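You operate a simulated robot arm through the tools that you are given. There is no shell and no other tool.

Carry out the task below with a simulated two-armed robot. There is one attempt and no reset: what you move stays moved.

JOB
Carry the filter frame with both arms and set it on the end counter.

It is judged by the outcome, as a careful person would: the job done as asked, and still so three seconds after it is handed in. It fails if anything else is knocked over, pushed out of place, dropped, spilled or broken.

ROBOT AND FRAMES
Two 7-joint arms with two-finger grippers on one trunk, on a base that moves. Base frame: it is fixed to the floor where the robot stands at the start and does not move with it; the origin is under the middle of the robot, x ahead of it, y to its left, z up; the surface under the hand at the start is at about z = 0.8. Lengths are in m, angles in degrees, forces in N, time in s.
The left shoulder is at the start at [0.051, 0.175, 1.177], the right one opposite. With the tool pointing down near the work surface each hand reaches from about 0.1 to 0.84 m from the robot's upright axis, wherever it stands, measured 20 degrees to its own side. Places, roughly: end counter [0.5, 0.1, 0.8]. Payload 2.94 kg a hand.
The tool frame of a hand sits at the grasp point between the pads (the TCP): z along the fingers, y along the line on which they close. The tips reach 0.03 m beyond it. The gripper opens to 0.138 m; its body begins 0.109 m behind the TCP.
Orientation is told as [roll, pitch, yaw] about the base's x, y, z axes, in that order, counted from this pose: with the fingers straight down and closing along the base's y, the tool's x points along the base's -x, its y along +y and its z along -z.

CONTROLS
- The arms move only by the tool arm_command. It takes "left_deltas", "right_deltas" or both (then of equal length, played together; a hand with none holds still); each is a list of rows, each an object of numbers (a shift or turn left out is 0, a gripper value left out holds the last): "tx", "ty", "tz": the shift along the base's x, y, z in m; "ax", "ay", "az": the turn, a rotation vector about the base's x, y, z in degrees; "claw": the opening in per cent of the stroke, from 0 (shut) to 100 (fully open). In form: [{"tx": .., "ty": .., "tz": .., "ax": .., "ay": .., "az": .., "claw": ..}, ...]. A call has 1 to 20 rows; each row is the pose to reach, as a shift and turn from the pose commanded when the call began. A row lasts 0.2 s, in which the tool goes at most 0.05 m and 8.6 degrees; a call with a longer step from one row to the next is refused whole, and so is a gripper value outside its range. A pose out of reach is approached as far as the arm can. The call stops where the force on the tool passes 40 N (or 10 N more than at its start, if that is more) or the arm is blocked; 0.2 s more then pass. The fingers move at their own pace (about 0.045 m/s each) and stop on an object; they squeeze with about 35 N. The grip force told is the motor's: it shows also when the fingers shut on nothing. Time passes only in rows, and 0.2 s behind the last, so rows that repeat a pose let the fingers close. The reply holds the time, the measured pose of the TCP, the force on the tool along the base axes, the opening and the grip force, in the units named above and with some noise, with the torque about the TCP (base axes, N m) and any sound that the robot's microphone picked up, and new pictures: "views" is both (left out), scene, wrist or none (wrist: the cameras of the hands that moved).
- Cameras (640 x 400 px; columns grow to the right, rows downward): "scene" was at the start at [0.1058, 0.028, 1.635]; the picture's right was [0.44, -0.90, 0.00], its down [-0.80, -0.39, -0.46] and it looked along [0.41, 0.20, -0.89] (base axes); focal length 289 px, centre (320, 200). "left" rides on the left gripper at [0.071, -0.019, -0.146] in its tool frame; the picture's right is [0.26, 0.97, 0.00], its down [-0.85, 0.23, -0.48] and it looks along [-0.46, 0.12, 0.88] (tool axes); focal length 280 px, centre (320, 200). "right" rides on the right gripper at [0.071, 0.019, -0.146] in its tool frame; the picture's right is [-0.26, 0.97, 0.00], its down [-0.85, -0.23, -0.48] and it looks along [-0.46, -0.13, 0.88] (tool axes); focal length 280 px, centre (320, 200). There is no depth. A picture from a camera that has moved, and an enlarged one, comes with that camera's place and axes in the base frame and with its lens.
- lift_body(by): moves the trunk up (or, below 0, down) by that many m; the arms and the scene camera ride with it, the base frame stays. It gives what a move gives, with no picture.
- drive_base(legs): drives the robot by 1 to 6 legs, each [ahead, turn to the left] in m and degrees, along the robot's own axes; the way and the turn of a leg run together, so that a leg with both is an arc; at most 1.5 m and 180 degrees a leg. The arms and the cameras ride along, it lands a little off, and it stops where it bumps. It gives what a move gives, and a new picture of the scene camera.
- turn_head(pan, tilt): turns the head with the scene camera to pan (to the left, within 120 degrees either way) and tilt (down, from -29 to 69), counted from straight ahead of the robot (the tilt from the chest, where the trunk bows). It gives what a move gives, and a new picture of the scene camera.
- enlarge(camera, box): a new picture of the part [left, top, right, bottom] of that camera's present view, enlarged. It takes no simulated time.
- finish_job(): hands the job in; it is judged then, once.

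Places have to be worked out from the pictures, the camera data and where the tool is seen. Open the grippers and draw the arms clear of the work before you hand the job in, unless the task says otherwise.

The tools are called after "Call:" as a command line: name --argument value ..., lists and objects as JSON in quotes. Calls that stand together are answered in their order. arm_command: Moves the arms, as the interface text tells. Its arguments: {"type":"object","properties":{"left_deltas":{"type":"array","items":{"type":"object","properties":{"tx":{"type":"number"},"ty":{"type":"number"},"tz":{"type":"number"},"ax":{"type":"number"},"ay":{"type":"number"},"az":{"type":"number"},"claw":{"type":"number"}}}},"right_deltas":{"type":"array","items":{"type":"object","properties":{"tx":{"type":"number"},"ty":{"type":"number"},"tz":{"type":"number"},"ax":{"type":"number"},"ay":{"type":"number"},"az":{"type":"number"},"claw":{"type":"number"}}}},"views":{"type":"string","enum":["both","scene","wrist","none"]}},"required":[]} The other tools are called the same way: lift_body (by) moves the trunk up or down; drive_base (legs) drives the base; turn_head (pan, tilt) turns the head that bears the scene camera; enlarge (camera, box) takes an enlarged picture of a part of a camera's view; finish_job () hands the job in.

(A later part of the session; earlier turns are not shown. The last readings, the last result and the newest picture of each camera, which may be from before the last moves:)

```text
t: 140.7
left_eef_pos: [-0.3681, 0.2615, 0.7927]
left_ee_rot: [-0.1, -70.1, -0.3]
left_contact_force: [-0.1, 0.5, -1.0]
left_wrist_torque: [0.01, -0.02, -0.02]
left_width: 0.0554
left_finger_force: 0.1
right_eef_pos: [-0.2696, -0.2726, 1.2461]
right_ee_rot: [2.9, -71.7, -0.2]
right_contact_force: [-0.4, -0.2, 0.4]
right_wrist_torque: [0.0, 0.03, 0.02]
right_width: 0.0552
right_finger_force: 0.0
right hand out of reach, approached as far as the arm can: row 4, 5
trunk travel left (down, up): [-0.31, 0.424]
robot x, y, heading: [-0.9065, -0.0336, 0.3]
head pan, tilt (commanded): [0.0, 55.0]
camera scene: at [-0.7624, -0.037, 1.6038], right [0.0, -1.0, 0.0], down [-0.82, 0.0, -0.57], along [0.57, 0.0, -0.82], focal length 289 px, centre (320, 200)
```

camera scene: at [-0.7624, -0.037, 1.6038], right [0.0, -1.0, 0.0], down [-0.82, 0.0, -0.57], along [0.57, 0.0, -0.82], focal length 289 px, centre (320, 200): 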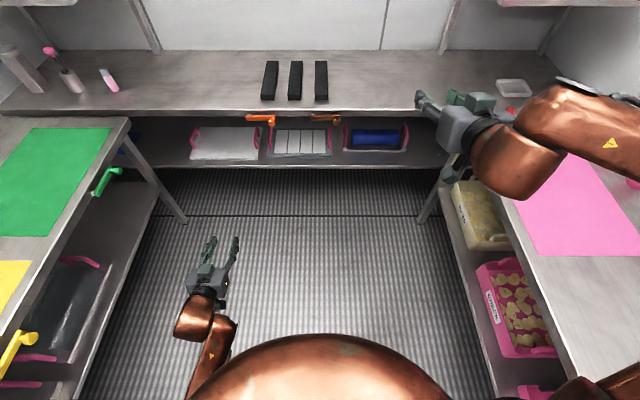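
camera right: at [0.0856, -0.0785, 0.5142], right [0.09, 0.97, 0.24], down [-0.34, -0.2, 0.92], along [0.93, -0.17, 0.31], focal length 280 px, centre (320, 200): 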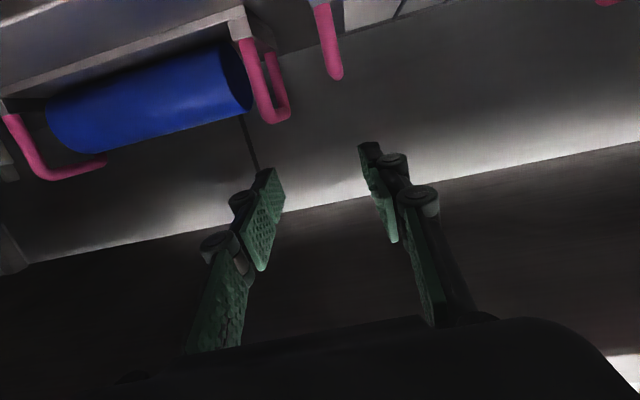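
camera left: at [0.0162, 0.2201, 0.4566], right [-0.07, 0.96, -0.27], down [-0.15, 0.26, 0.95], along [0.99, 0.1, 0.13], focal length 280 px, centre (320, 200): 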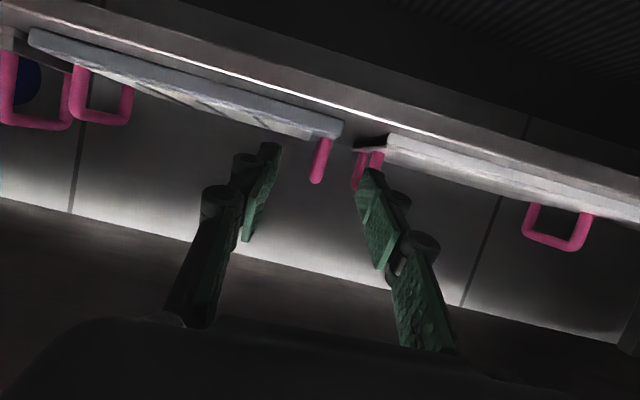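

The right arm is back to elbow-out. Now I'll raise the hand further with fingers tipping up, to swing the elbow below.

Call:
arm_command --right_deltas '[{"tz": 0.03, "ty": 0.01, "ay": -5}, {"tz": 0.06, "ty": 0.02, "ay": -10}, {"tz": 0.09, "ty": 0.03, "ay": -15}, {"tz": 0.12, "ty": 0.04, "ay": -20, "tx": -0.01}, {"tz": 0.15, "ty": 0.05, "ay": -25, "tx": -0.02}, {"tz": 0.17, "ty": 0.07, "ay": -30, "tx": -0.04}, {"tz": 0.18, "ty": 0.09, "ay": -35, "tx": -0.06}, {"tz": 0.18, "ty": 0.11, "ay": -40, "tx": -0.08}]' --views "scene"

```text
t: 142.5
left_eef_pos: [-0.3674, 0.2625, 0.7921]
left_ee_rot: [-0.2, -70.2, -0.2]
left_contact_force: [-0.2, -0.1, 1.1]
left_wrist_torque: [-0.01, 0.01, -0.01]
left_width: 0.0552
left_finger_force: 0.0
right_eef_pos: [-0.3477, -0.1621, 1.4265]
right_ee_rot: [-177.3, -68.0, -179.8]
right_contact_force: [0.1, 0.1, 0.2]
right_wrist_torque: [0.04, -0.06, -0.02]
right_width: 0.0551
right_finger_force: 0.0
trunk travel left (down, up): [-0.31, 0.424]
robot x, y, heading: [-0.9024, -0.0369, 0.3]
head pan, tilt (commanded): [0.0, 55.0]
camera scene: at [-0.7623, -0.0363, 1.6037], right [0.0, -1.0, 0.0], down [-0.82, 0.0, -0.57], along [0.57, 0.0, -0.82], focal length 289 px, centre (320, 200)
```

scene: 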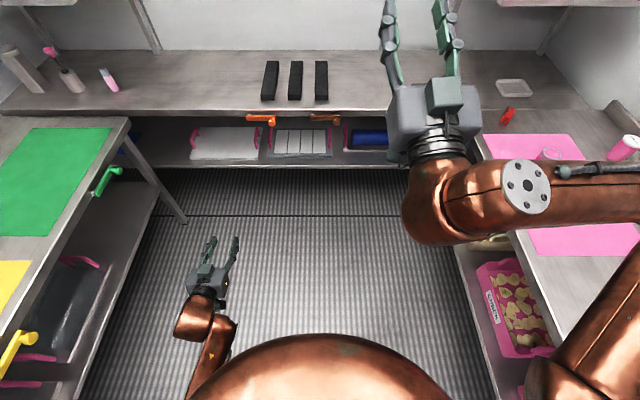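

Fingers are now tipped up. Keeping them tipped up (so the forearm can't come from above), I'll lower the right hand to z≈0.9.

Call:
arm_command --right_deltas '[{"tz": -0.04, "ty": -0.005}, {"tz": -0.08, "ty": -0.01}, {"tz": -0.12, "ty": -0.015}, {"tz": -0.16, "ty": -0.02}, {"tz": -0.2, "ty": -0.025}, {"tz": -0.24, "ty": -0.03}, {"tz": -0.28, "ty": -0.035}, {"tz": -0.32, "ty": -0.04}, {"tz": -0.36, "ty": -0.045}, {"tz": -0.4, "ty": -0.05}, {"tz": -0.44, "ty": -0.05}, {"tz": -0.48, "ty": -0.05}]' --views "scene"

```text
t: 145.1
left_eef_pos: [-0.3681, 0.2616, 0.7922]
left_ee_rot: [-0.1, -70.2, -0.3]
left_contact_force: [0.0, 0.4, 0.0]
left_wrist_torque: [-0.01, -0.03, 0.0]
left_width: 0.0553
left_finger_force: 0.1
right_eef_pos: [-0.3481, -0.1711, 1.3673]
right_ee_rot: [-177.3, -68.2, -179.8]
right_contact_force: [-1.0, 0.0, -0.1]
right_wrist_torque: [-0.03, -0.02, 0.01]
right_width: 0.0552
right_finger_force: 0.0
right hand out of reach, approached as far as the arm can: row 2, 3, 4, 5, 6, 7, 8, 9, 10, 11, 12
trunk travel left (down, up): [-0.31, 0.424]
robot x, y, heading: [-0.9053, -0.0393, 0.1]
head pan, tilt (commanded): [0.0, 55.0]
camera scene: at [-0.7625, -0.0373, 1.6038], right [0.0, -1.0, 0.0], down [-0.82, 0.0, -0.57], along [0.57, 0.0, -0.82], focal length 289 px, centre (320, 200)
```

scene: 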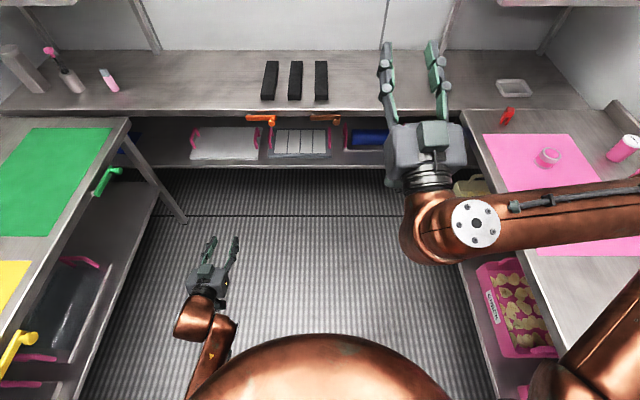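

The arm can't redistribute with that wrist limit. I'll drop this and use the earlier elbow-up but stretched configuration, which cleared the levers. First untip the right hand and move it forward.

Call:
arm_command --right_deltas '[{"tx": 0.02, "ay": 7}, {"tx": 0.04, "ay": 14}, {"tx": 0.06, "ay": 21}, {"tx": 0.08, "ay": 28}, {"tx": 0.1, "ay": 35}, {"tx": 0.12, "ay": 42}]' --views "scene"

```text
t: 146.5
left_eef_pos: [-0.3667, 0.2627, 0.7925]
left_ee_rot: [-0.2, -70.2, -0.3]
left_contact_force: [0.3, 0.5, 0.0]
left_wrist_torque: [-0.05, -0.01, -0.01]
left_width: 0.0552
left_finger_force: 0.0
right_eef_pos: [-0.2271, -0.1666, 1.362]
right_ee_rot: [2.9, -69.6, -0.1]
right_contact_force: [0.3, 0.6, 0.1]
right_wrist_torque: [-0.02, 0.0, -0.01]
right_width: 0.0552
right_finger_force: 0.1
trunk travel left (down, up): [-0.31, 0.424]
robot x, y, heading: [-0.9005, -0.0382, -0.1]
head pan, tilt (commanded): [0.0, 55.0]
camera scene: at [-0.7618, -0.0369, 1.6037], right [0.0, -1.0, 0.0], down [-0.82, 0.0, -0.57], along [0.57, 0.0, -0.82], focal length 289 px, centre (320, 200)
```

scene: 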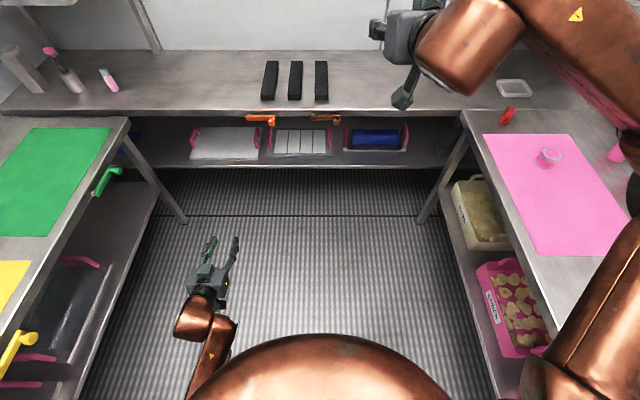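

Good. Now I'll extend both hands forward in step (right also coming down), keeping steps moderate.

Call:
arm_command --left_deltas '[{"tx": 0.02}, {"tx": 0.04}, {"tx": 0.06}, {"tx": 0.08}, {"tx": 0.1}, {"tx": 0.12}, {"tx": 0.14}, {"tx": 0.16}, {"tx": 0.18, "ty": -0.005}, {"tx": 0.2, "ty": -0.01}, {"tx": 0.22, "ty": -0.015}, {"tx": 0.23, "ty": -0.015}]' --right_deltas '[{"tx": 0.015, "tz": -0.03}, {"tx": 0.03, "tz": -0.06}, {"tx": 0.045, "tz": -0.09}, {"tx": 0.06, "tz": -0.12, "ty": 0.005}, {"tx": 0.075, "tz": -0.15, "ty": 0.01}, {"tx": 0.09, "tz": -0.18, "ty": 0.015}, {"tx": 0.1, "tz": -0.22, "ty": 0.02}, {"tx": 0.11, "tz": -0.26, "ty": 0.025}, {"tx": 0.115, "tz": -0.3, "ty": 0.03}, {"tx": 0.12, "tz": -0.34, "ty": 0.035}, {"tx": 0.125, "tz": -0.38, "ty": 0.04}, {"tx": 0.13, "tz": -0.42, "ty": 0.045}]' --views "scene"

```text
t: 149.1
left_eef_pos: [-0.1365, 0.2476, 0.7917]
left_ee_rot: [-0.2, -70.1, -0.2]
left_contact_force: [0.1, 0.9, 0.0]
left_wrist_torque: [-0.02, 0.03, -0.02]
left_width: 0.0551
left_finger_force: 0.1
right_eef_pos: [-0.0978, -0.1217, 0.9431]
right_ee_rot: [3.0, -69.9, -0.1]
right_contact_force: [-0.2, -0.1, -0.4]
right_wrist_torque: [0.03, -0.01, -0.03]
right_width: 0.0553
right_finger_force: 0.2
trunk travel left (down, up): [-0.31, 0.424]
robot x, y, heading: [-0.906, -0.0412, 0.1]
head pan, tilt (commanded): [0.0, 55.0]
camera scene: at [-0.7618, -0.036, 1.6037], right [0.0, -1.0, 0.0], down [-0.82, 0.0, -0.57], along [0.57, 0.0, -0.82], focal length 289 px, centre (320, 200)
```

scene: 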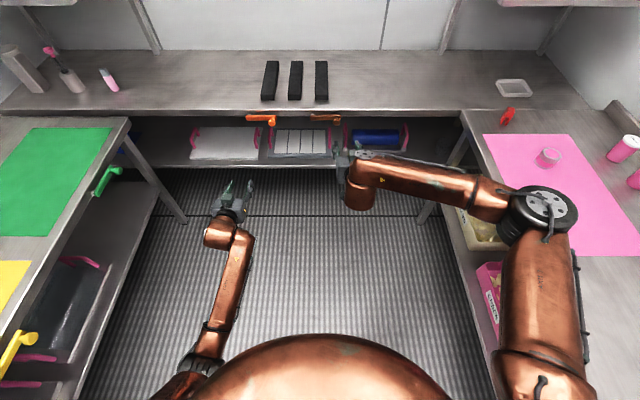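

Both arms look good. Next, lower the right hand to z≈0.78 to match the left.

Call:
arm_command --right_deltas '[{"tx": 0.005, "tz": -0.025}, {"tx": 0.01, "tz": -0.05}, {"tx": 0.015, "tz": -0.075}, {"tx": 0.02, "tz": -0.1}, {"tx": 0.025, "tz": -0.125}, {"tx": 0.03, "tz": -0.15}, {"tx": 0.03, "tz": -0.15}]' --left_deltas '[{"tx": 0.01}, {"tx": 0.02}, {"tx": 0.03}, {"tx": 0.04}, {"tx": 0.05}, {"tx": 0.06}, {"tx": 0.06}]' --views "scene"

```text
t: 150.7
left_eef_pos: [-0.078, 0.2469, 0.7935]
left_ee_rot: [0.0, -70.2, -0.3]
left_contact_force: [0.3, 0.0, 0.3]
left_wrist_torque: [-0.01, 0.01, -0.01]
left_width: 0.0552
left_finger_force: 0.1
right_eef_pos: [-0.0671, -0.1228, 0.7915]
right_ee_rot: [3.1, -69.9, -0.3]
right_contact_force: [1.0, 0.0, 0.5]
right_wrist_torque: [-0.01, 0.04, 0.02]
right_width: 0.0552
right_finger_force: 0.0
trunk travel left (down, up): [-0.31, 0.424]
robot x, y, heading: [-0.9027, -0.036, -0.2]
head pan, tilt (commanded): [0.0, 55.0]
camera scene: at [-0.7627, -0.0372, 1.6039], right [0.0, -1.0, 0.0], down [-0.82, 0.0, -0.57], along [0.57, 0.0, -0.82], focal length 289 px, centre (320, 200)
```

scene: 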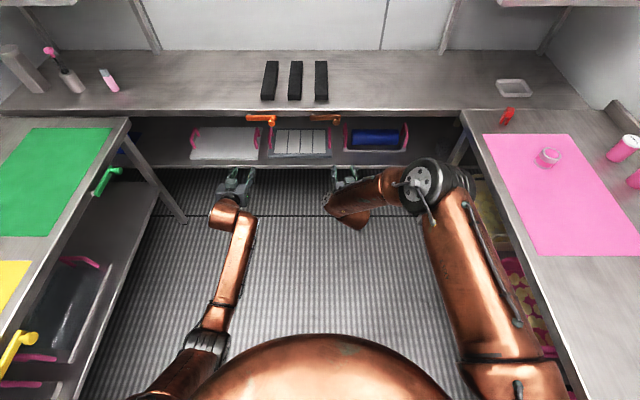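

The right elbow swings forward but will be fine once stretched low. I'll now lower the trunk by 0.08 m and then the hands gently.

Call:
lift_body --by -0.08

Call:
arm_command --left_deltas '[{"tz": -0.01}, {"tz": -0.03}, {"tz": -0.05}, {"tz": -0.07}, {"tz": -0.09}, {"tz": -0.11}, {"tz": -0.13}, {"tz": -0.15}, {"tz": -0.15}]' --right_deltas '[{"tz": -0.01}, {"tz": -0.03}, {"tz": -0.05}, {"tz": -0.07}, {"tz": -0.09}, {"tz": -0.11}, {"tz": -0.13}, {"tz": -0.15}, {"tz": -0.15}]' --views "scene"

```text
t: 151.8
left_eef_pos: [-0.0783, 0.2475, 0.7146]
left_ee_rot: [0.1, -70.3, -0.2]
left_contact_force: [-0.8, 0.2, 0.5]
left_wrist_torque: [0.01, 0.02, -0.01]
left_width: 0.0551
left_finger_force: 0.1
right_eef_pos: [-0.0671, -0.1222, 0.7144]
right_ee_rot: [3.0, -70.0, -0.2]
right_contact_force: [-0.2, 0.0, 0.4]
right_wrist_torque: [0.0, 0.0, -0.02]
right_width: 0.0551
right_finger_force: 0.0
trunk travel left (down, up): [-0.23, 0.504]
robot x, y, heading: [-0.9067, -0.0392, 0.2]
head pan, tilt (commanded): [0.0, 55.0]
```

```text
t: 153.8
left_eef_pos: [-0.0783, 0.248, 0.5623]
left_ee_rot: [0.1, -70.2, -0.3]
left_contact_force: [0.0, -0.2, -1.3]
left_wrist_torque: [-0.04, 0.04, 0.0]
left_width: 0.0555
left_finger_force: 0.1
right_eef_pos: [-0.0679, -0.117, 0.5639]
right_ee_rot: [2.4, -69.6, 0.0]
right_contact_force: [0.1, 0.3, 0.0]
right_wrist_torque: [0.01, -0.04, 0.03]
right_width: 0.0554
right_finger_force: 0.1
right hand out of reach, approached as far as the arm can: row 8, 9
trunk travel left (down, up): [-0.23, 0.504]
robot x, y, heading: [-0.9083, -0.0406, 0.3]
head pan, tilt (commanded): [0.0, 55.0]
camera scene: at [-0.7063, -0.037, 1.5208], right [0.0, -1.0, 0.0], down [-0.82, 0.0, -0.57], along [0.57, 0.0, -0.82], focal length 289 px, centre (320, 200)
```

scene: 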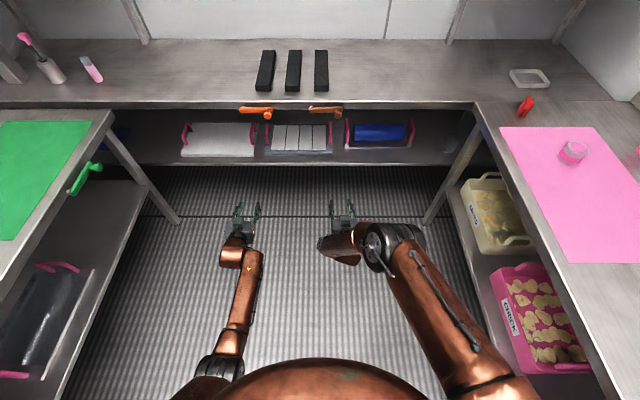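

Stable. The right hand hits a wrist limit at z≈0.56; I'll tip its fingers a bit more downward (pitch −58°) and continue to z≈0.51 and y≈−0.087.

Call:
arm_command --left_deltas '[{"tz": -0.008}, {"tz": -0.016}, {"tz": -0.024}, {"tz": -0.032}, {"tz": -0.04}, {"tz": -0.048}, {"tz": -0.055}, {"tz": -0.055}]' --right_deltas '[{"ay": 3}, {"ay": 6, "ty": 0.004, "tz": -0.005}, {"ay": 9, "ty": 0.008, "tz": -0.012}, {"ay": 12, "ty": 0.012, "tz": -0.02}, {"ay": 12, "ty": 0.016, "tz": -0.03}, {"ay": 12, "ty": 0.02, "tz": -0.04}, {"ay": 12, "ty": 0.025, "tz": -0.05}, {"ay": 12, "ty": 0.03, "tz": -0.055}]' --views "both"

```text
t: 155.6
left_eef_pos: [-0.0781, 0.2474, 0.508]
left_ee_rot: [-0.1, -70.2, -0.2]
left_contact_force: [0.1, 0.1, 0.0]
left_wrist_torque: [-0.01, 0.02, 0.02]
left_width: 0.0549
left_finger_force: 0.0
right_eef_pos: [-0.0678, -0.0878, 0.507]
right_ee_rot: [2.9, -57.8, -0.1]
right_contact_force: [-1.2, -0.6, -0.5]
right_wrist_torque: [0.0, -0.01, 0.03]
right_width: 0.0552
right_finger_force: 0.1
trunk travel left (down, up): [-0.23, 0.504]
robot x, y, heading: [-0.9045, -0.0366, 0.2]
head pan, tilt (commanded): [0.0, 55.0]
camera scene: at [-0.7061, -0.0368, 1.5207], right [0.0, -1.0, 0.0], down [-0.82, 0.0, -0.57], along [0.57, 0.0, -0.82], focal length 289 px, centre (320, 200)
camera right: at [-0.2288, -0.0747, 0.5256], right [0.1, 0.96, 0.25], down [0.06, -0.25, 0.97], along [0.99, -0.08, -0.08], focal length 280 px, centre (320, 200)
camera left: at [-0.2397, 0.2289, 0.4905], right [-0.08, 0.97, -0.25], down [-0.16, 0.23, 0.96], along [0.98, 0.12, 0.13], focal length 280 px, centre (320, 200)
```

scene: 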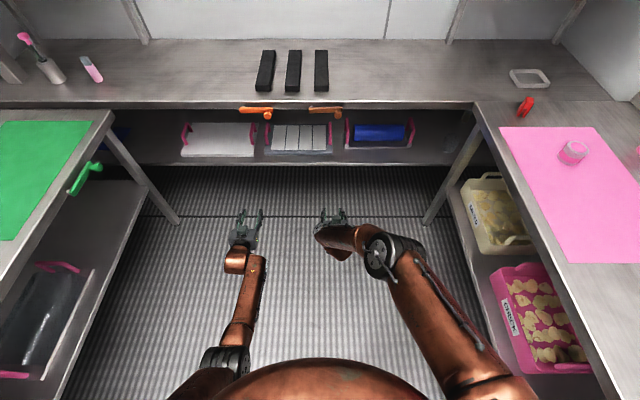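
right: 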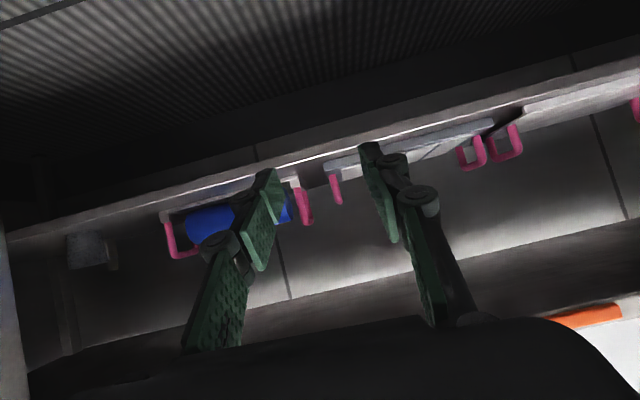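
left: 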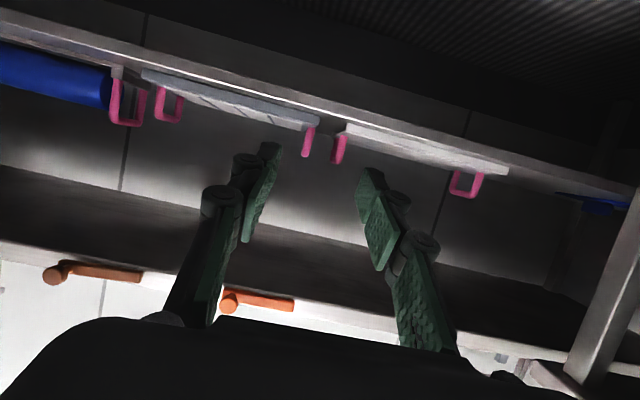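

Both hands are aligned at z≈0.507 with trunk steady. I'll drive forward 0.37 m, which brings the fingertips just over the frame's front edge, below the levers.

Call:
drive_base --legs '[[0.2, 0]]'

Call:
drive_base --legs '[[0.17, 0]]'

Call:
enlarge --camera "right" --box '[0, 0, 640, 400]'

Call:
enlarge --camera "left" --box '[0, 0, 640, 400]'

```text
t: 157.7
left_eef_pos: [0.0267, 0.2335, 0.4693]
left_ee_rot: [-1.4, -64.9, 0.4]
left_contact_force: [3.1, -1.0, 3.9]
left_wrist_torque: [0.06, 0.66, 0.08]
left_width: 0.0553
left_finger_force: 0.0
right_eef_pos: [0.2393, -0.1073, 0.712]
right_ee_rot: [34.4, -76.8, -34.2]
right_contact_force: [-3.3, 0.9, -3.6]
right_wrist_torque: [-0.04, -0.53, -0.05]
right_width: 0.055
right_finger_force: 0.0
trunk travel left (down, up): [-0.23, 0.504]
robot x, y, heading: [-0.7035, -0.0349, 0.0]
head pan, tilt (commanded): [0.0, 55.0]
stopped in leg 1: the robot was blocked; the commanded pose is now the measured one
camera scene: at [-0.4099, -0.0344, 1.5169], right [0.0, -1.0, 0.0], down [-0.85, 0.0, -0.52], along [0.52, 0.0, -0.85], focal length 289 px, centre (320, 200)
```

scene: 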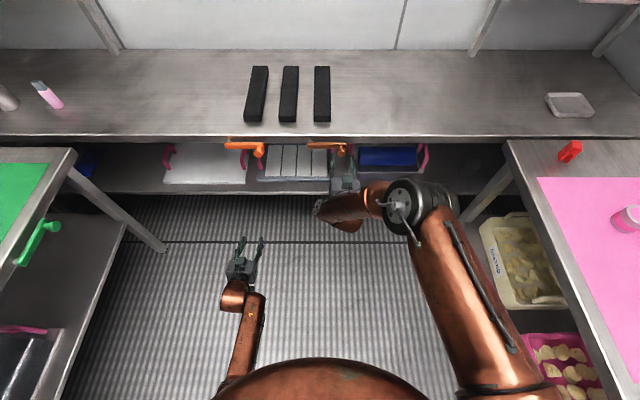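

```text
t: 158.4
left_eef_pos: [0.0071, 0.2364, 0.5093]
left_ee_rot: [-1.6, -69.1, 0.6]
left_contact_force: [0.7, 0.4, 0.4]
left_wrist_torque: [0.03, 0.07, 0.02]
left_width: 0.0551
left_finger_force: 0.1
right_eef_pos: [0.1922, -0.1079, 0.7449]
right_ee_rot: [38.6, -79.2, -38.2]
right_contact_force: [-0.6, -0.5, -0.8]
right_wrist_torque: [-0.03, 0.01, 0.03]
right_width: 0.0553
right_finger_force: 0.0
trunk travel left (down, up): [-0.23, 0.504]
robot x, y, heading: [-0.7035, -0.0402, 0.3]
head pan, tilt (commanded): [0.0, 55.0]
stopped in leg 1: the robot was blocked; the commanded pose is now the measured one
camera scene: at [-0.4725, -0.035, 1.5194], right [0.01, -1.0, 0.0], down [-0.83, 0.0, -0.56], along [0.56, 0.0, -0.83], focal length 289 px, centre (320, 200)
```

scene: 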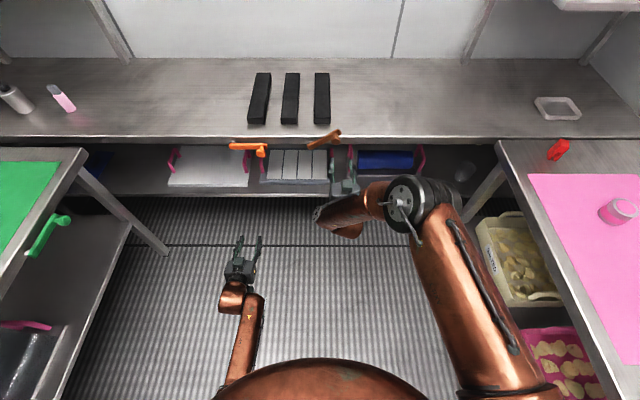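

```text
1.00 times, centred on (320, 200) of right (not enlarged: the box is as wide or as high as the picture)
camera zoom: at [0.0369, -0.083, 0.6976], right [0.04, 0.93, 0.37], down [-0.35, -0.34, 0.88], along [0.94, -0.16, 0.31], focal length 280 px, centre (320, 200)
```

zoom: 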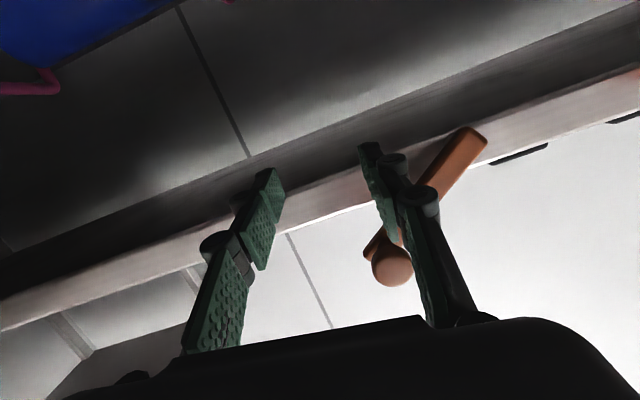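

```text
1.00 times, centred on (320, 200) of left (not enlarged: the box is as wide or as high as the picture)
camera zoom: at [-0.1562, 0.2188, 0.4945], right [-0.08, 0.96, -0.25], down [-0.14, 0.24, 0.96], along [0.99, 0.11, 0.11], focal length 280 px, centre (320, 200)
```

zoom: 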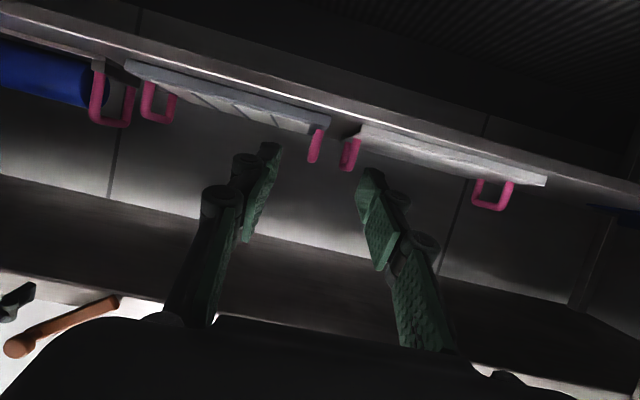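

The trunk rocked when driving with arms stretched, and the right hand swung up beside the right lever, which now looks turned. I'll look closely before doing anything.

Call:
enlarge --camera "scene" --box '[220, 100, 420, 225]'

```text
3.20 times, centred on (320, 162) of scene
camera zoom: at [-0.4725, -0.035, 1.5194], right [0.01, -1.0, 0.0], down [-0.83, 0.0, -0.56], along [0.56, 0.0, -0.83], focal length 926 px, centre (320, 320)
```

zoom: 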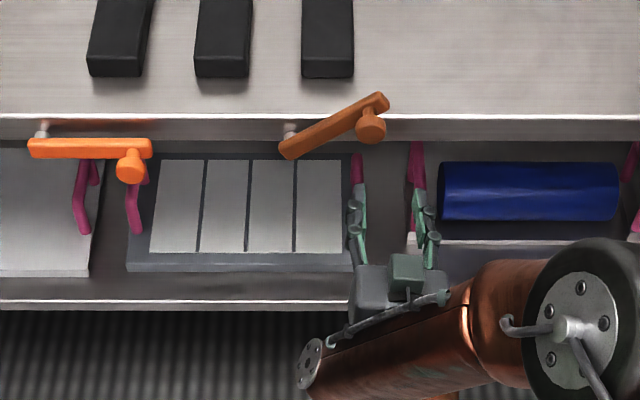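

The right lever's knob end is raised ~30° (it was horizontal). I'll need to push it back level later. First let the trunk settle and check state.

Call:
turn_head --pan 0 --tilt 50

Call:
turn_head --pan 0 --tilt 55

```text
t: 159.0
left_eef_pos: [0.0019, 0.236, 0.5135]
left_ee_rot: [-1.4, -69.5, 0.5]
left_contact_force: [0.5, -0.6, -1.2]
left_wrist_torque: [-0.01, -0.09, 0.02]
left_width: 0.0549
left_finger_force: 0.0
right_eef_pos: [0.1843, -0.1087, 0.7497]
right_ee_rot: [40.2, -79.5, -39.7]
right_contact_force: [2.0, -0.4, -1.0]
right_wrist_torque: [0.0, -0.18, 0.05]
right_width: 0.0554
right_finger_force: 0.1
trunk travel left (down, up): [-0.23, 0.504]
robot x, y, heading: [-0.7012, -0.0361, 0.4]
head pan, tilt (commanded): [0.0, 50.0]
camera scene: at [-0.4929, -0.0356, 1.5266], right [0.01, -1.0, 0.0], down [-0.77, 0.0, -0.64], along [0.64, 0.0, -0.77], focal length 289 px, centre (320, 200)
```

scene: 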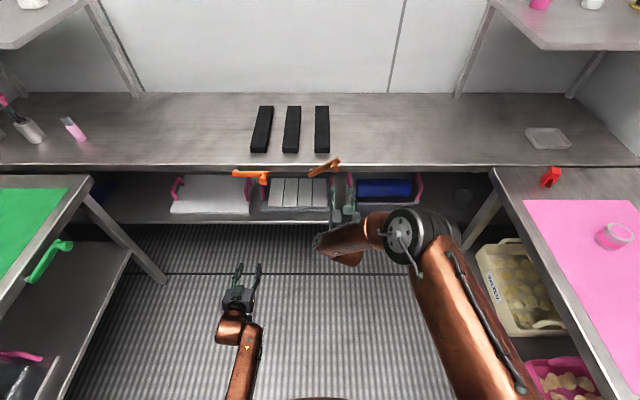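

```text
t: 159.7
left_eef_pos: [0.0017, 0.2359, 0.5132]
left_ee_rot: [-1.3, -69.5, 0.7]
left_contact_force: [-0.5, 0.4, 0.3]
left_wrist_torque: [0.04, -0.01, -0.02]
left_width: 0.0553
left_finger_force: 0.0
right_eef_pos: [0.1835, -0.1077, 0.7505]
right_ee_rot: [40.4, -79.6, -39.8]
right_contact_force: [0.0, 0.6, 0.0]
right_wrist_torque: [0.02, -0.04, -0.02]
right_width: 0.0549
right_finger_force: 0.1
trunk travel left (down, up): [-0.23, 0.504]
robot x, y, heading: [-0.6992, -0.035, 0.2]
head pan, tilt (commanded): [0.0, 55.0]
camera scene: at [-0.5013, -0.0354, 1.5206], right [0.01, -1.0, 0.0], down [-0.82, 0.0, -0.57], along [0.57, 0.0, -0.82], focal length 289 px, centre (320, 200)
```

scene: 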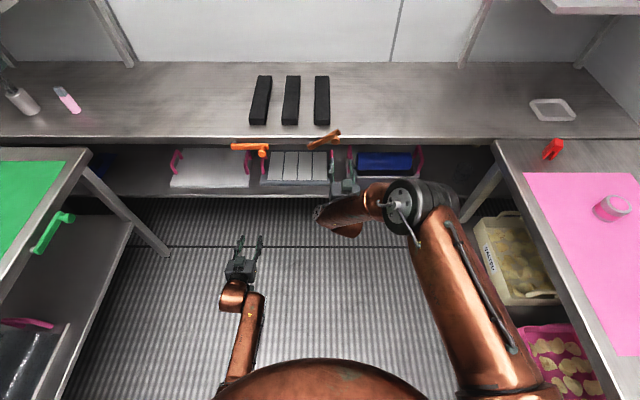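

Settled again with no lean. I'll move the right hand straight back away from the lever, gently.

Call:
arm_command --right_deltas '[{"tx": -0.01, "tz": -0.005}, {"tx": -0.025, "tz": -0.01}, {"tx": -0.045, "tz": -0.015}, {"tx": -0.065, "tz": -0.02}, {"tx": -0.085, "tz": -0.02}, {"tx": -0.105, "tz": -0.02}, {"tx": -0.12, "tz": -0.02}, {"tx": -0.12, "tz": -0.02}]' --views "scene"

```text
t: 161.5
left_eef_pos: [0.001, 0.2369, 0.5137]
left_ee_rot: [-1.4, -69.6, 0.6]
left_contact_force: [0.6, -0.2, 0.1]
left_wrist_torque: [-0.03, 0.0, 0.02]
left_width: 0.0551
left_finger_force: 0.1
right_eef_pos: [0.0642, -0.1081, 0.731]
right_ee_rot: [40.6, -79.6, -40.1]
right_contact_force: [0.5, 0.9, -0.4]
right_wrist_torque: [0.0, -0.01, 0.01]
right_width: 0.0552
right_finger_force: 0.1
trunk travel left (down, up): [-0.23, 0.504]
robot x, y, heading: [-0.703, -0.0345, 0.5]
head pan, tilt (commanded): [0.0, 55.0]
camera scene: at [-0.5016, -0.0355, 1.5207], right [0.01, -1.0, 0.0], down [-0.82, 0.0, -0.57], along [0.57, 0.0, -0.82], focal length 289 px, centre (320, 200)
```

scene: 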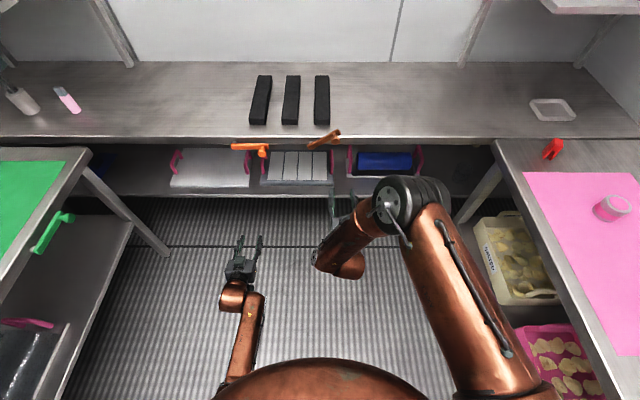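

Clear of the lever now. I'll raise the trunk 0.04 m for stability, and draw both hands in to about 0.57 m reach before driving closer, so the drive doesn't rock the trunk.

Call:
lift_body --by 0.04

Call:
arm_command --left_deltas '[{"tx": -0.015}, {"tx": -0.03}, {"tx": -0.045}, {"tx": -0.06}, {"tx": -0.075}, {"tx": -0.09}, {"tx": -0.105}, {"tx": -0.12}, {"tx": -0.13, "ty": 0.005}, {"tx": -0.13, "ty": 0.01}]' --right_deltas '[{"tx": -0.02, "tz": -0.01, "ay": 5}, {"tx": -0.04, "tz": -0.02, "ay": 10}, {"tx": -0.06, "tz": -0.03, "ay": 15}, {"tx": -0.08, "tz": -0.04, "ay": 20}, {"tx": -0.1, "tz": -0.05, "ay": 25}, {"tx": -0.12, "tz": -0.065, "ay": 30}, {"tx": -0.14, "tz": -0.08, "ay": 35}, {"tx": -0.16, "tz": -0.095, "ay": 38, "ty": 0.005}, {"tx": -0.18, "tz": -0.11, "ay": 40, "ty": 0.01}, {"tx": -0.19, "tz": -0.12, "ay": 40, "ty": 0.015}]' --views "scene"

```text
t: 162.3
left_eef_pos: [0.0007, 0.2361, 0.5518]
left_ee_rot: [-1.5, -69.5, 0.7]
left_contact_force: [0.4, -0.4, -1.0]
left_wrist_torque: [0.0, 0.0, -0.03]
left_width: 0.0551
left_finger_force: 0.1
right_eef_pos: [0.0647, -0.1085, 0.77]
right_ee_rot: [40.1, -79.5, -39.7]
right_contact_force: [0.5, -0.9, 1.0]
right_wrist_torque: [0.0, -0.05, -0.01]
right_width: 0.0553
right_finger_force: 0.0
trunk travel left (down, up): [-0.27, 0.464]
robot x, y, heading: [-0.7025, -0.0363, 0.2]
head pan, tilt (commanded): [0.0, 55.0]
```

```text
t: 164.5
left_eef_pos: [-0.1287, 0.2464, 0.5535]
left_ee_rot: [-1.5, -69.6, 0.5]
left_contact_force: [0.5, 0.9, -0.5]
left_wrist_torque: [0.01, 0.02, 0.0]
left_width: 0.0551
left_finger_force: 0.1
right_eef_pos: [-0.1255, -0.093, 0.6528]
right_ee_rot: [7.0, -41.8, -8.9]
right_contact_force: [0.6, 0.4, -0.5]
right_wrist_torque: [-0.01, 0.01, -0.02]
right_width: 0.0554
right_finger_force: 0.1
trunk travel left (down, up): [-0.27, 0.464]
robot x, y, heading: [-0.7032, -0.0381, 0.1]
head pan, tilt (commanded): [0.0, 55.0]
camera scene: at [-0.5315, -0.0357, 1.5626], right [0.01, -1.0, 0.0], down [-0.82, 0.0, -0.57], along [0.57, 0.0, -0.82], focal length 289 px, centre (320, 200)
```

scene: 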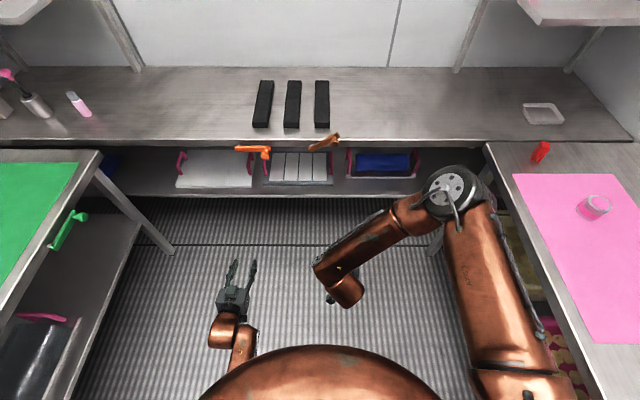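

Nicely drawn in: left z 0.55, right z 0.65, both well short of the counter. Now drive forward in three short legs to x≈−0.44.

Call:
drive_base --legs '[[0.09, 0], [0.09, 0], [0.085, 0]]'

```text
t: 167.0
left_eef_pos: [0.1354, 0.2461, 0.5526]
left_ee_rot: [-1.4, -69.5, 0.4]
left_contact_force: [0.5, -0.3, -0.6]
left_wrist_torque: [0.03, 0.0, -0.03]
left_width: 0.055
left_finger_force: 0.0
right_eef_pos: [0.1386, -0.0933, 0.6502]
right_ee_rot: [7.0, -41.6, -9.0]
right_contact_force: [-0.3, -0.2, -0.1]
right_wrist_torque: [0.01, -0.01, 0.01]
right_width: 0.0552
right_finger_force: 0.0
trunk travel left (down, up): [-0.27, 0.464]
robot x, y, heading: [-0.4341, -0.0327, 0.1]
head pan, tilt (commanded): [0.0, 55.0]
camera scene: at [-0.2649, -0.0346, 1.5623], right [0.0, -1.0, 0.0], down [-0.82, 0.0, -0.57], along [0.57, 0.0, -0.82], focal length 289 px, centre (320, 200)
```

scene: 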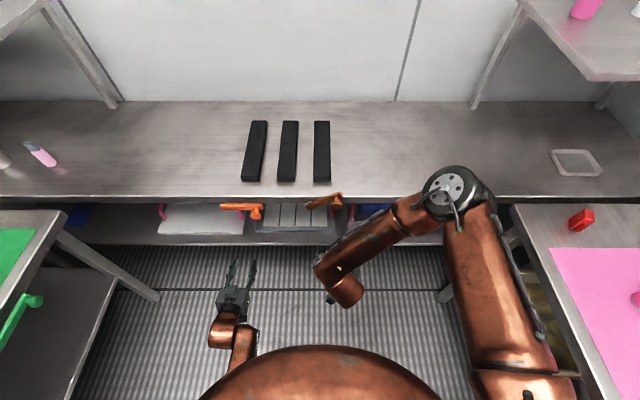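

Clean drive, robot at x=−0.434. Now extend both hands slowly under the counter to x≈0.33, lowering the right and flattening it.

Call:
arm_command --left_deltas '[{"tx": 0.01, "tz": -0.003}, {"tx": 0.02, "tz": -0.006}, {"tx": 0.03, "tz": -0.01}, {"tx": 0.045, "tz": -0.014}, {"tx": 0.06, "tz": -0.018}, {"tx": 0.08, "tz": -0.022}, {"tx": 0.1, "tz": -0.026}, {"tx": 0.12, "tz": -0.03}, {"tx": 0.14, "tz": -0.03}, {"tx": 0.16, "tz": -0.03}, {"tx": 0.175, "tz": -0.03}, {"tx": 0.19, "tz": -0.03}]' --right_deltas '[{"tx": 0.01, "tz": -0.015, "ay": -2, "ax": -1, "az": 1}, {"tx": 0.02, "tz": -0.03, "ay": -4, "ax": -2, "az": 2}, {"tx": 0.03, "tz": -0.045, "ay": -6, "ax": -3, "az": 3}, {"tx": 0.045, "tz": -0.06, "ay": -8, "ax": -4, "az": 4}, {"tx": 0.06, "tz": -0.075, "ay": -10, "ax": -5, "az": 4}, {"tx": 0.08, "tz": -0.09, "ay": -12, "ax": -5, "az": 4}, {"tx": 0.1, "tz": -0.1, "ay": -14, "ax": -5, "az": 4}, {"tx": 0.12, "tz": -0.11, "ay": -16, "ax": -5, "az": 4}, {"tx": 0.14, "tz": -0.115, "ay": -18, "ax": -5, "az": 4}, {"tx": 0.16, "tz": -0.12, "ay": -20, "ax": -5, "az": 4}, {"tx": 0.175, "tz": -0.12, "ay": -20, "ax": -5, "az": 4}, {"tx": 0.19, "tz": -0.12, "ay": -20, "ax": -5, "az": 4}]' --views "both"

```text
t: 169.6
left_eef_pos: [0.3256, 0.2463, 0.5228]
left_ee_rot: [-1.5, -69.5, 0.4]
left_contact_force: [0.1, 0.2, -0.5]
left_wrist_torque: [-0.05, 0.03, -0.02]
left_width: 0.055
left_finger_force: 0.1
right_eef_pos: [0.3284, -0.0941, 0.53]
right_ee_rot: [1.6, -62.0, -0.7]
right_contact_force: [0.2, 0.3, -0.9]
right_wrist_torque: [0.0, 0.02, -0.02]
right_width: 0.0551
right_finger_force: 0.0
trunk travel left (down, up): [-0.27, 0.464]
robot x, y, heading: [-0.436, -0.0364, 0.6]
head pan, tilt (commanded): [0.0, 55.0]
camera scene: at [-0.2666, -0.0347, 1.5626], right [0.0, -1.0, 0.0], down [-0.82, 0.0, -0.57], along [0.57, 0.0, -0.82], focal length 289 px, centre (320, 200)
camera right: at [0.1659, -0.076, 0.5353], right [0.11, 0.96, 0.24], down [-0.02, -0.24, 0.97], along [0.99, -0.11, -0.01], focal length 280 px, centre (320, 200)
camera left: at [0.1631, 0.2295, 0.5074], right [-0.08, 0.96, -0.25], down [-0.15, 0.24, 0.96], along [0.99, 0.11, 0.12], focal length 280 px, centre (320, 200)
```

scene: 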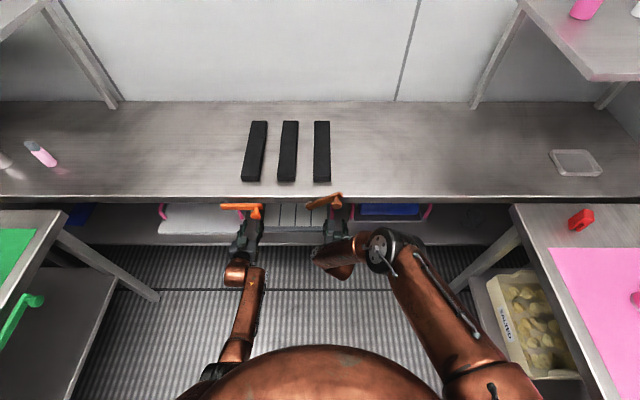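
right: 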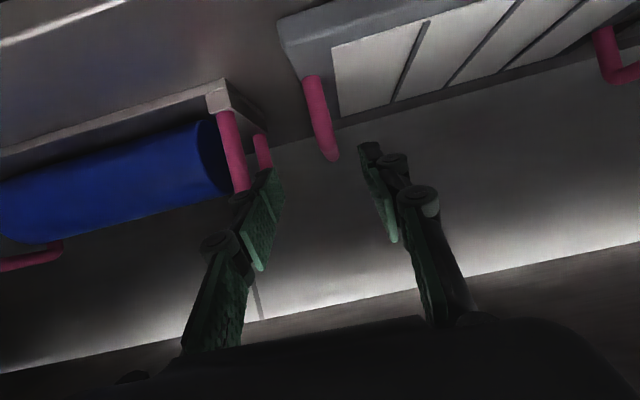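
left: 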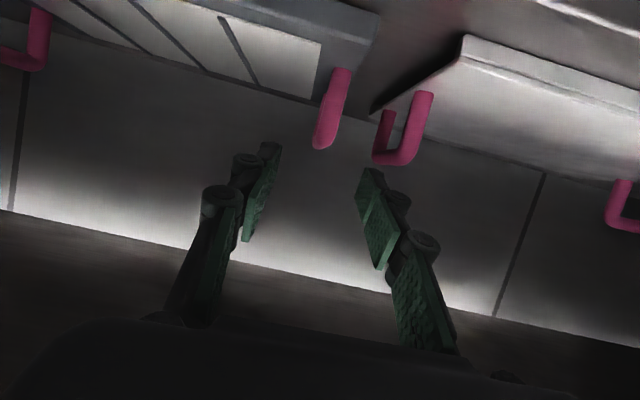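

Both handles sit neatly between the open fingers. Handle centres are at x≈0.46, z≈0.485, slightly beyond comfortable reach, so I'll retract the hands the way they came, drive 0.085 m closer, and re-extend.

Call:
arm_command --left_deltas '[{"tx": -0.015}, {"tx": -0.03}, {"tx": -0.05}, {"tx": -0.07, "tz": 0.005}, {"tx": -0.09, "tz": 0.01}, {"tx": -0.11, "tz": 0.015}, {"tx": -0.13, "tz": 0.02}, {"tx": -0.145, "tz": 0.025}, {"tx": -0.16, "tz": 0.03}, {"tx": -0.175, "tz": 0.03}, {"tx": -0.19, "tz": 0.03}]' --right_deltas '[{"tx": -0.015}, {"tx": -0.03}, {"tx": -0.05, "tz": 0.005, "ay": 2}, {"tx": -0.07, "tz": 0.01, "ay": 4}, {"tx": -0.09, "tz": 0.02, "ay": 6}, {"tx": -0.11, "tz": 0.03, "ay": 8}, {"tx": -0.13, "tz": 0.045, "ay": 10}, {"tx": -0.145, "tz": 0.06, "ay": 12}, {"tx": -0.16, "tz": 0.075, "ay": 14}, {"tx": -0.175, "tz": 0.09, "ay": 16}, {"tx": -0.19, "tz": 0.105, "ay": 18}]' --views "none"

Call:
drive_base --legs '[[0.045, 0], [0.045, 0]]'

```text
t: 172.0
left_eef_pos: [0.1366, 0.2452, 0.5545]
left_ee_rot: [-1.5, -69.7, 0.3]
left_contact_force: [-0.5, 0.4, 0.1]
left_wrist_torque: [0.0, -0.01, 0.03]
left_width: 0.0552
left_finger_force: 0.1
right_eef_pos: [0.138, -0.0923, 0.6384]
right_ee_rot: [1.4, -44.0, -0.4]
right_contact_force: [-0.6, 0.0, 1.0]
right_wrist_torque: [0.03, 0.02, 0.01]
right_width: 0.0555
right_finger_force: 0.1
trunk travel left (down, up): [-0.27, 0.464]
robot x, y, heading: [-0.4355, -0.0346, 0.5]
head pan, tilt (commanded): [0.0, 55.0]
```

```text
t: 173.4
left_eef_pos: [0.2166, 0.2468, 0.5613]
left_ee_rot: [-1.4, -70.4, 0.5]
left_contact_force: [-1.6, 0.4, 0.7]
left_wrist_torque: [0.01, -0.03, -0.05]
left_width: 0.0555
left_finger_force: 0.1
right_eef_pos: [0.2171, -0.0925, 0.6457]
right_ee_rot: [1.3, -44.8, -0.3]
right_contact_force: [-3.1, 0.5, 0.6]
right_wrist_torque: [-0.08, -0.14, -0.03]
right_width: 0.0551
right_finger_force: 0.1
trunk travel left (down, up): [-0.27, 0.464]
robot x, y, heading: [-0.3491, -0.0332, 0.5]
head pan, tilt (commanded): [0.0, 55.0]
camera scene: at [-0.1895, -0.0341, 1.5642], right [0.0, -1.0, 0.0], down [-0.81, 0.0, -0.58], along [0.58, 0.0, -0.81], focal length 289 px, centre (320, 200)
```

scene: 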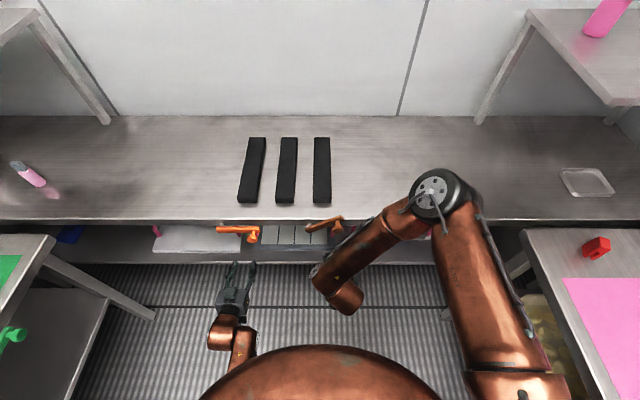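

Settled at x=−0.35. I'll extend again to x≈0.34 while narrowing the grippers slightly (~0.047 m) for clearance to the neighbouring handles.

Call:
arm_command --left_deltas '[{"tx": 0.0, "tz": 0.0, "claw": 34}, {"tx": 0.005, "tz": -0.003, "claw": 34}, {"tx": 0.015, "tz": -0.006, "claw": 34}, {"tx": 0.025, "tz": -0.01, "claw": 34}, {"tx": 0.04, "tz": -0.015, "claw": 34}, {"tx": 0.055, "tz": -0.02, "claw": 34}, {"tx": 0.07, "tz": -0.025, "claw": 34}, {"tx": 0.085, "tz": -0.03, "claw": 34}, {"tx": 0.1, "tz": -0.03, "claw": 34}, {"tx": 0.115, "tz": -0.03, "claw": 34}, {"tx": 0.123, "tz": -0.03, "claw": 34}]' --right_deltas '[{"tx": 0.0, "tz": -0.005, "claw": 33}, {"tx": 0.005, "tz": -0.02, "ay": -2, "claw": 33}, {"tx": 0.015, "tz": -0.035, "ay": -4, "claw": 33}, {"tx": 0.025, "tz": -0.05, "ay": -6, "claw": 33}, {"tx": 0.04, "tz": -0.065, "ay": -8, "ty": 0.001, "claw": 33}, {"tx": 0.055, "tz": -0.08, "ay": -10, "ty": 0.002, "claw": 33}, {"tx": 0.07, "tz": -0.09, "ay": -12, "ty": 0.003, "claw": 33}, {"tx": 0.085, "tz": -0.1, "ay": -14, "ty": 0.004, "claw": 33}, {"tx": 0.1, "tz": -0.11, "ay": -16, "ty": 0.005, "claw": 33}, {"tx": 0.115, "tz": -0.115, "ay": -17, "ty": 0.005, "claw": 33}, {"tx": 0.123, "tz": -0.115, "ay": -17, "ty": 0.005, "claw": 33}]' --views "both"

```text
t: 175.8
left_eef_pos: [0.3435, 0.2465, 0.5259]
left_ee_rot: [-1.5, -69.9, 0.6]
left_contact_force: [0.0, 1.5, -0.6]
left_wrist_torque: [0.04, -0.01, -0.02]
left_width: 0.0469
left_finger_force: 0.0
right_eef_pos: [0.3439, -0.086, 0.5239]
right_ee_rot: [1.6, -61.2, -0.4]
right_contact_force: [-0.3, 0.1, 1.0]
right_wrist_torque: [0.03, 0.03, 0.0]
right_width: 0.0452
right_finger_force: 0.0
trunk travel left (down, up): [-0.27, 0.464]
robot x, y, heading: [-0.3466, -0.0344, 0.4]
head pan, tilt (commanded): [0.0, 55.0]
camera scene: at [-0.1773, -0.0342, 1.5626], right [0.0, -1.0, 0.0], down [-0.82, 0.0, -0.57], along [0.57, 0.0, -0.82], focal length 289 px, centre (320, 200)
camera right: at [0.1819, -0.0696, 0.532], right [0.11, 0.96, 0.24], down [0.0, -0.24, 0.97], along [0.99, -0.11, -0.02], focal length 280 px, centre (320, 200)
camera left: at [0.1808, 0.2301, 0.5096], right [-0.08, 0.96, -0.25], down [-0.15, 0.24, 0.96], along [0.99, 0.11, 0.13], focal length 280 px, centre (320, 200)
```

scene: 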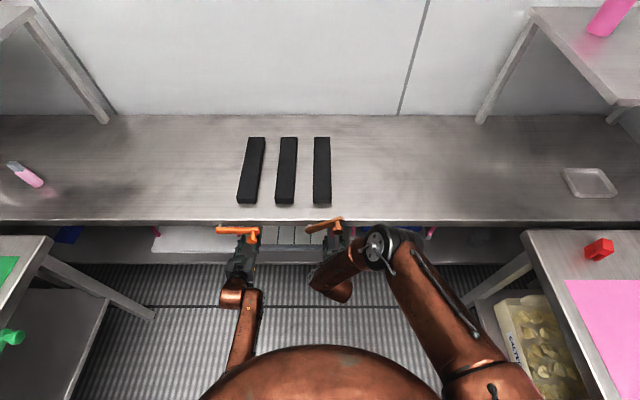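
right: 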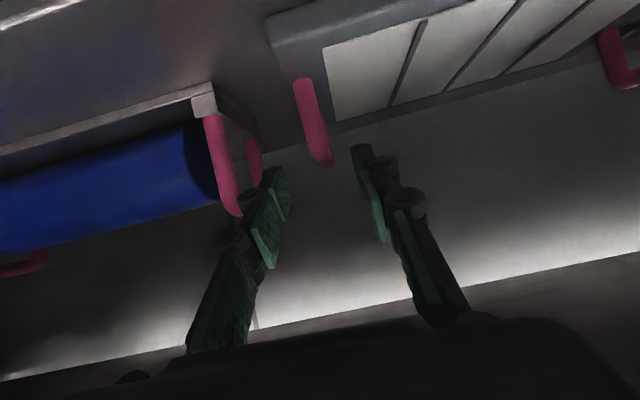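
left: 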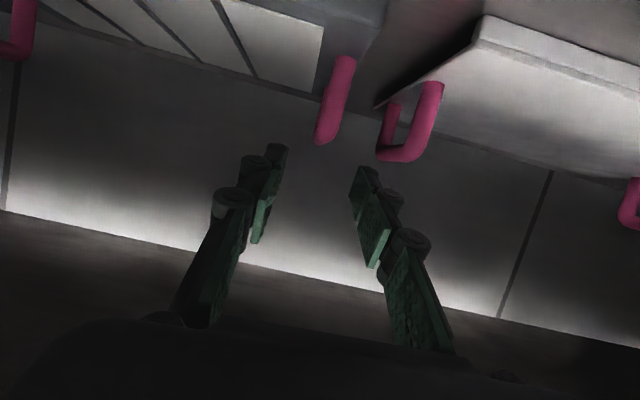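

Fingers straddle both handles. Measured: left handle y≈0.245, right y≈−0.084, bar centre z≈0.488. I'll lower ~4 cm and slide in slowly to the handle middle at x≈0.452.

Call:
arm_command --left_deltas '[{"tz": -0.008}, {"tz": -0.016}, {"tz": -0.024, "tx": 0.005}, {"tz": -0.032, "tx": 0.01}, {"tz": -0.039, "tx": 0.02, "ty": -0.001}, {"tz": -0.039, "tx": 0.03, "ty": -0.001}, {"tz": -0.039, "tx": 0.04, "ty": -0.001}, {"tz": -0.039, "tx": 0.05, "ty": -0.001}, {"tz": -0.039, "tx": 0.06, "ty": -0.001}]' --right_deltas '[{"tz": -0.008}, {"tz": -0.016}, {"tz": -0.024, "tx": 0.005}, {"tz": -0.032, "tx": 0.01, "ty": 0.001}, {"tz": -0.037, "tx": 0.02, "ty": 0.002}, {"tz": -0.037, "tx": 0.03, "ty": 0.002}, {"tz": -0.037, "tx": 0.04, "ty": 0.002}, {"tz": -0.037, "tx": 0.05, "ty": 0.002}, {"tz": -0.037, "tx": 0.06, "ty": 0.002}]' --views "both"

```text
t: 177.8
left_eef_pos: [0.4034, 0.2454, 0.4869]
left_ee_rot: [-1.4, -69.9, 0.2]
left_contact_force: [-0.4, -0.1, 0.1]
left_wrist_torque: [0.01, 0.03, -0.02]
left_width: 0.0466
left_finger_force: 0.1
right_eef_pos: [0.4059, -0.085, 0.4884]
right_ee_rot: [1.5, -61.2, -0.4]
right_contact_force: [-0.4, -0.5, 1.2]
right_wrist_torque: [0.0, 0.02, -0.01]
right_width: 0.0451
right_finger_force: 0.1
trunk travel left (down, up): [-0.27, 0.464]
robot x, y, heading: [-0.3455, -0.0378, 0.4]
head pan, tilt (commanded): [0.0, 55.0]
camera scene: at [-0.1772, -0.0342, 1.5626], right [0.0, -1.0, 0.0], down [-0.82, 0.0, -0.57], along [0.57, 0.0, -0.82], focal length 289 px, centre (320, 200)
camera right: at [0.242, -0.0678, 0.4956], right [0.11, 0.96, 0.24], down [0.0, -0.24, 0.97], along [0.99, -0.11, -0.02], focal length 280 px, centre (320, 200)
camera left: at [0.2404, 0.2291, 0.4709], right [-0.08, 0.96, -0.25], down [-0.15, 0.24, 0.96], along [0.99, 0.11, 0.13], focal length 280 px, centre (320, 200)
```

scene: 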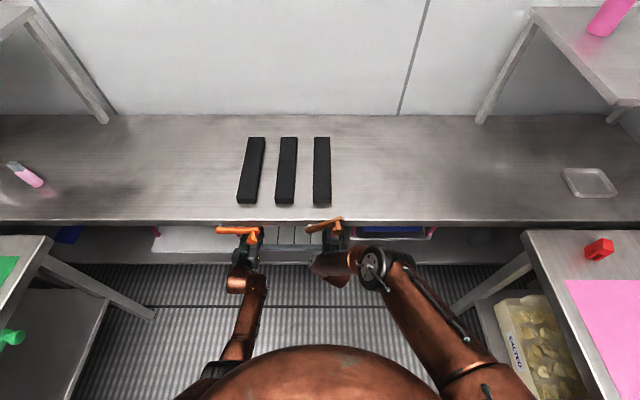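
right: 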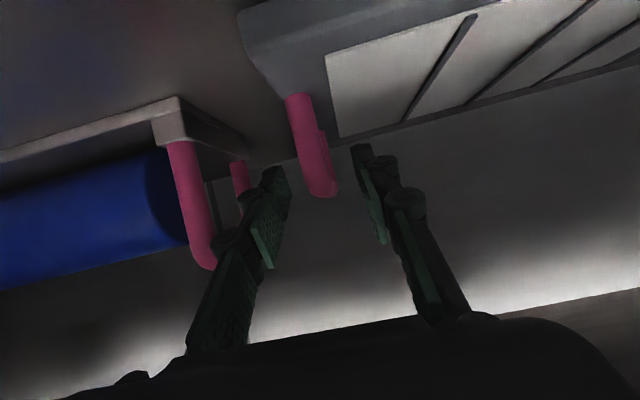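
left: 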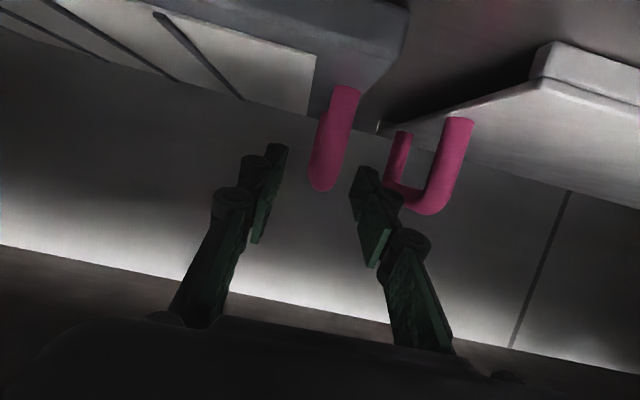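

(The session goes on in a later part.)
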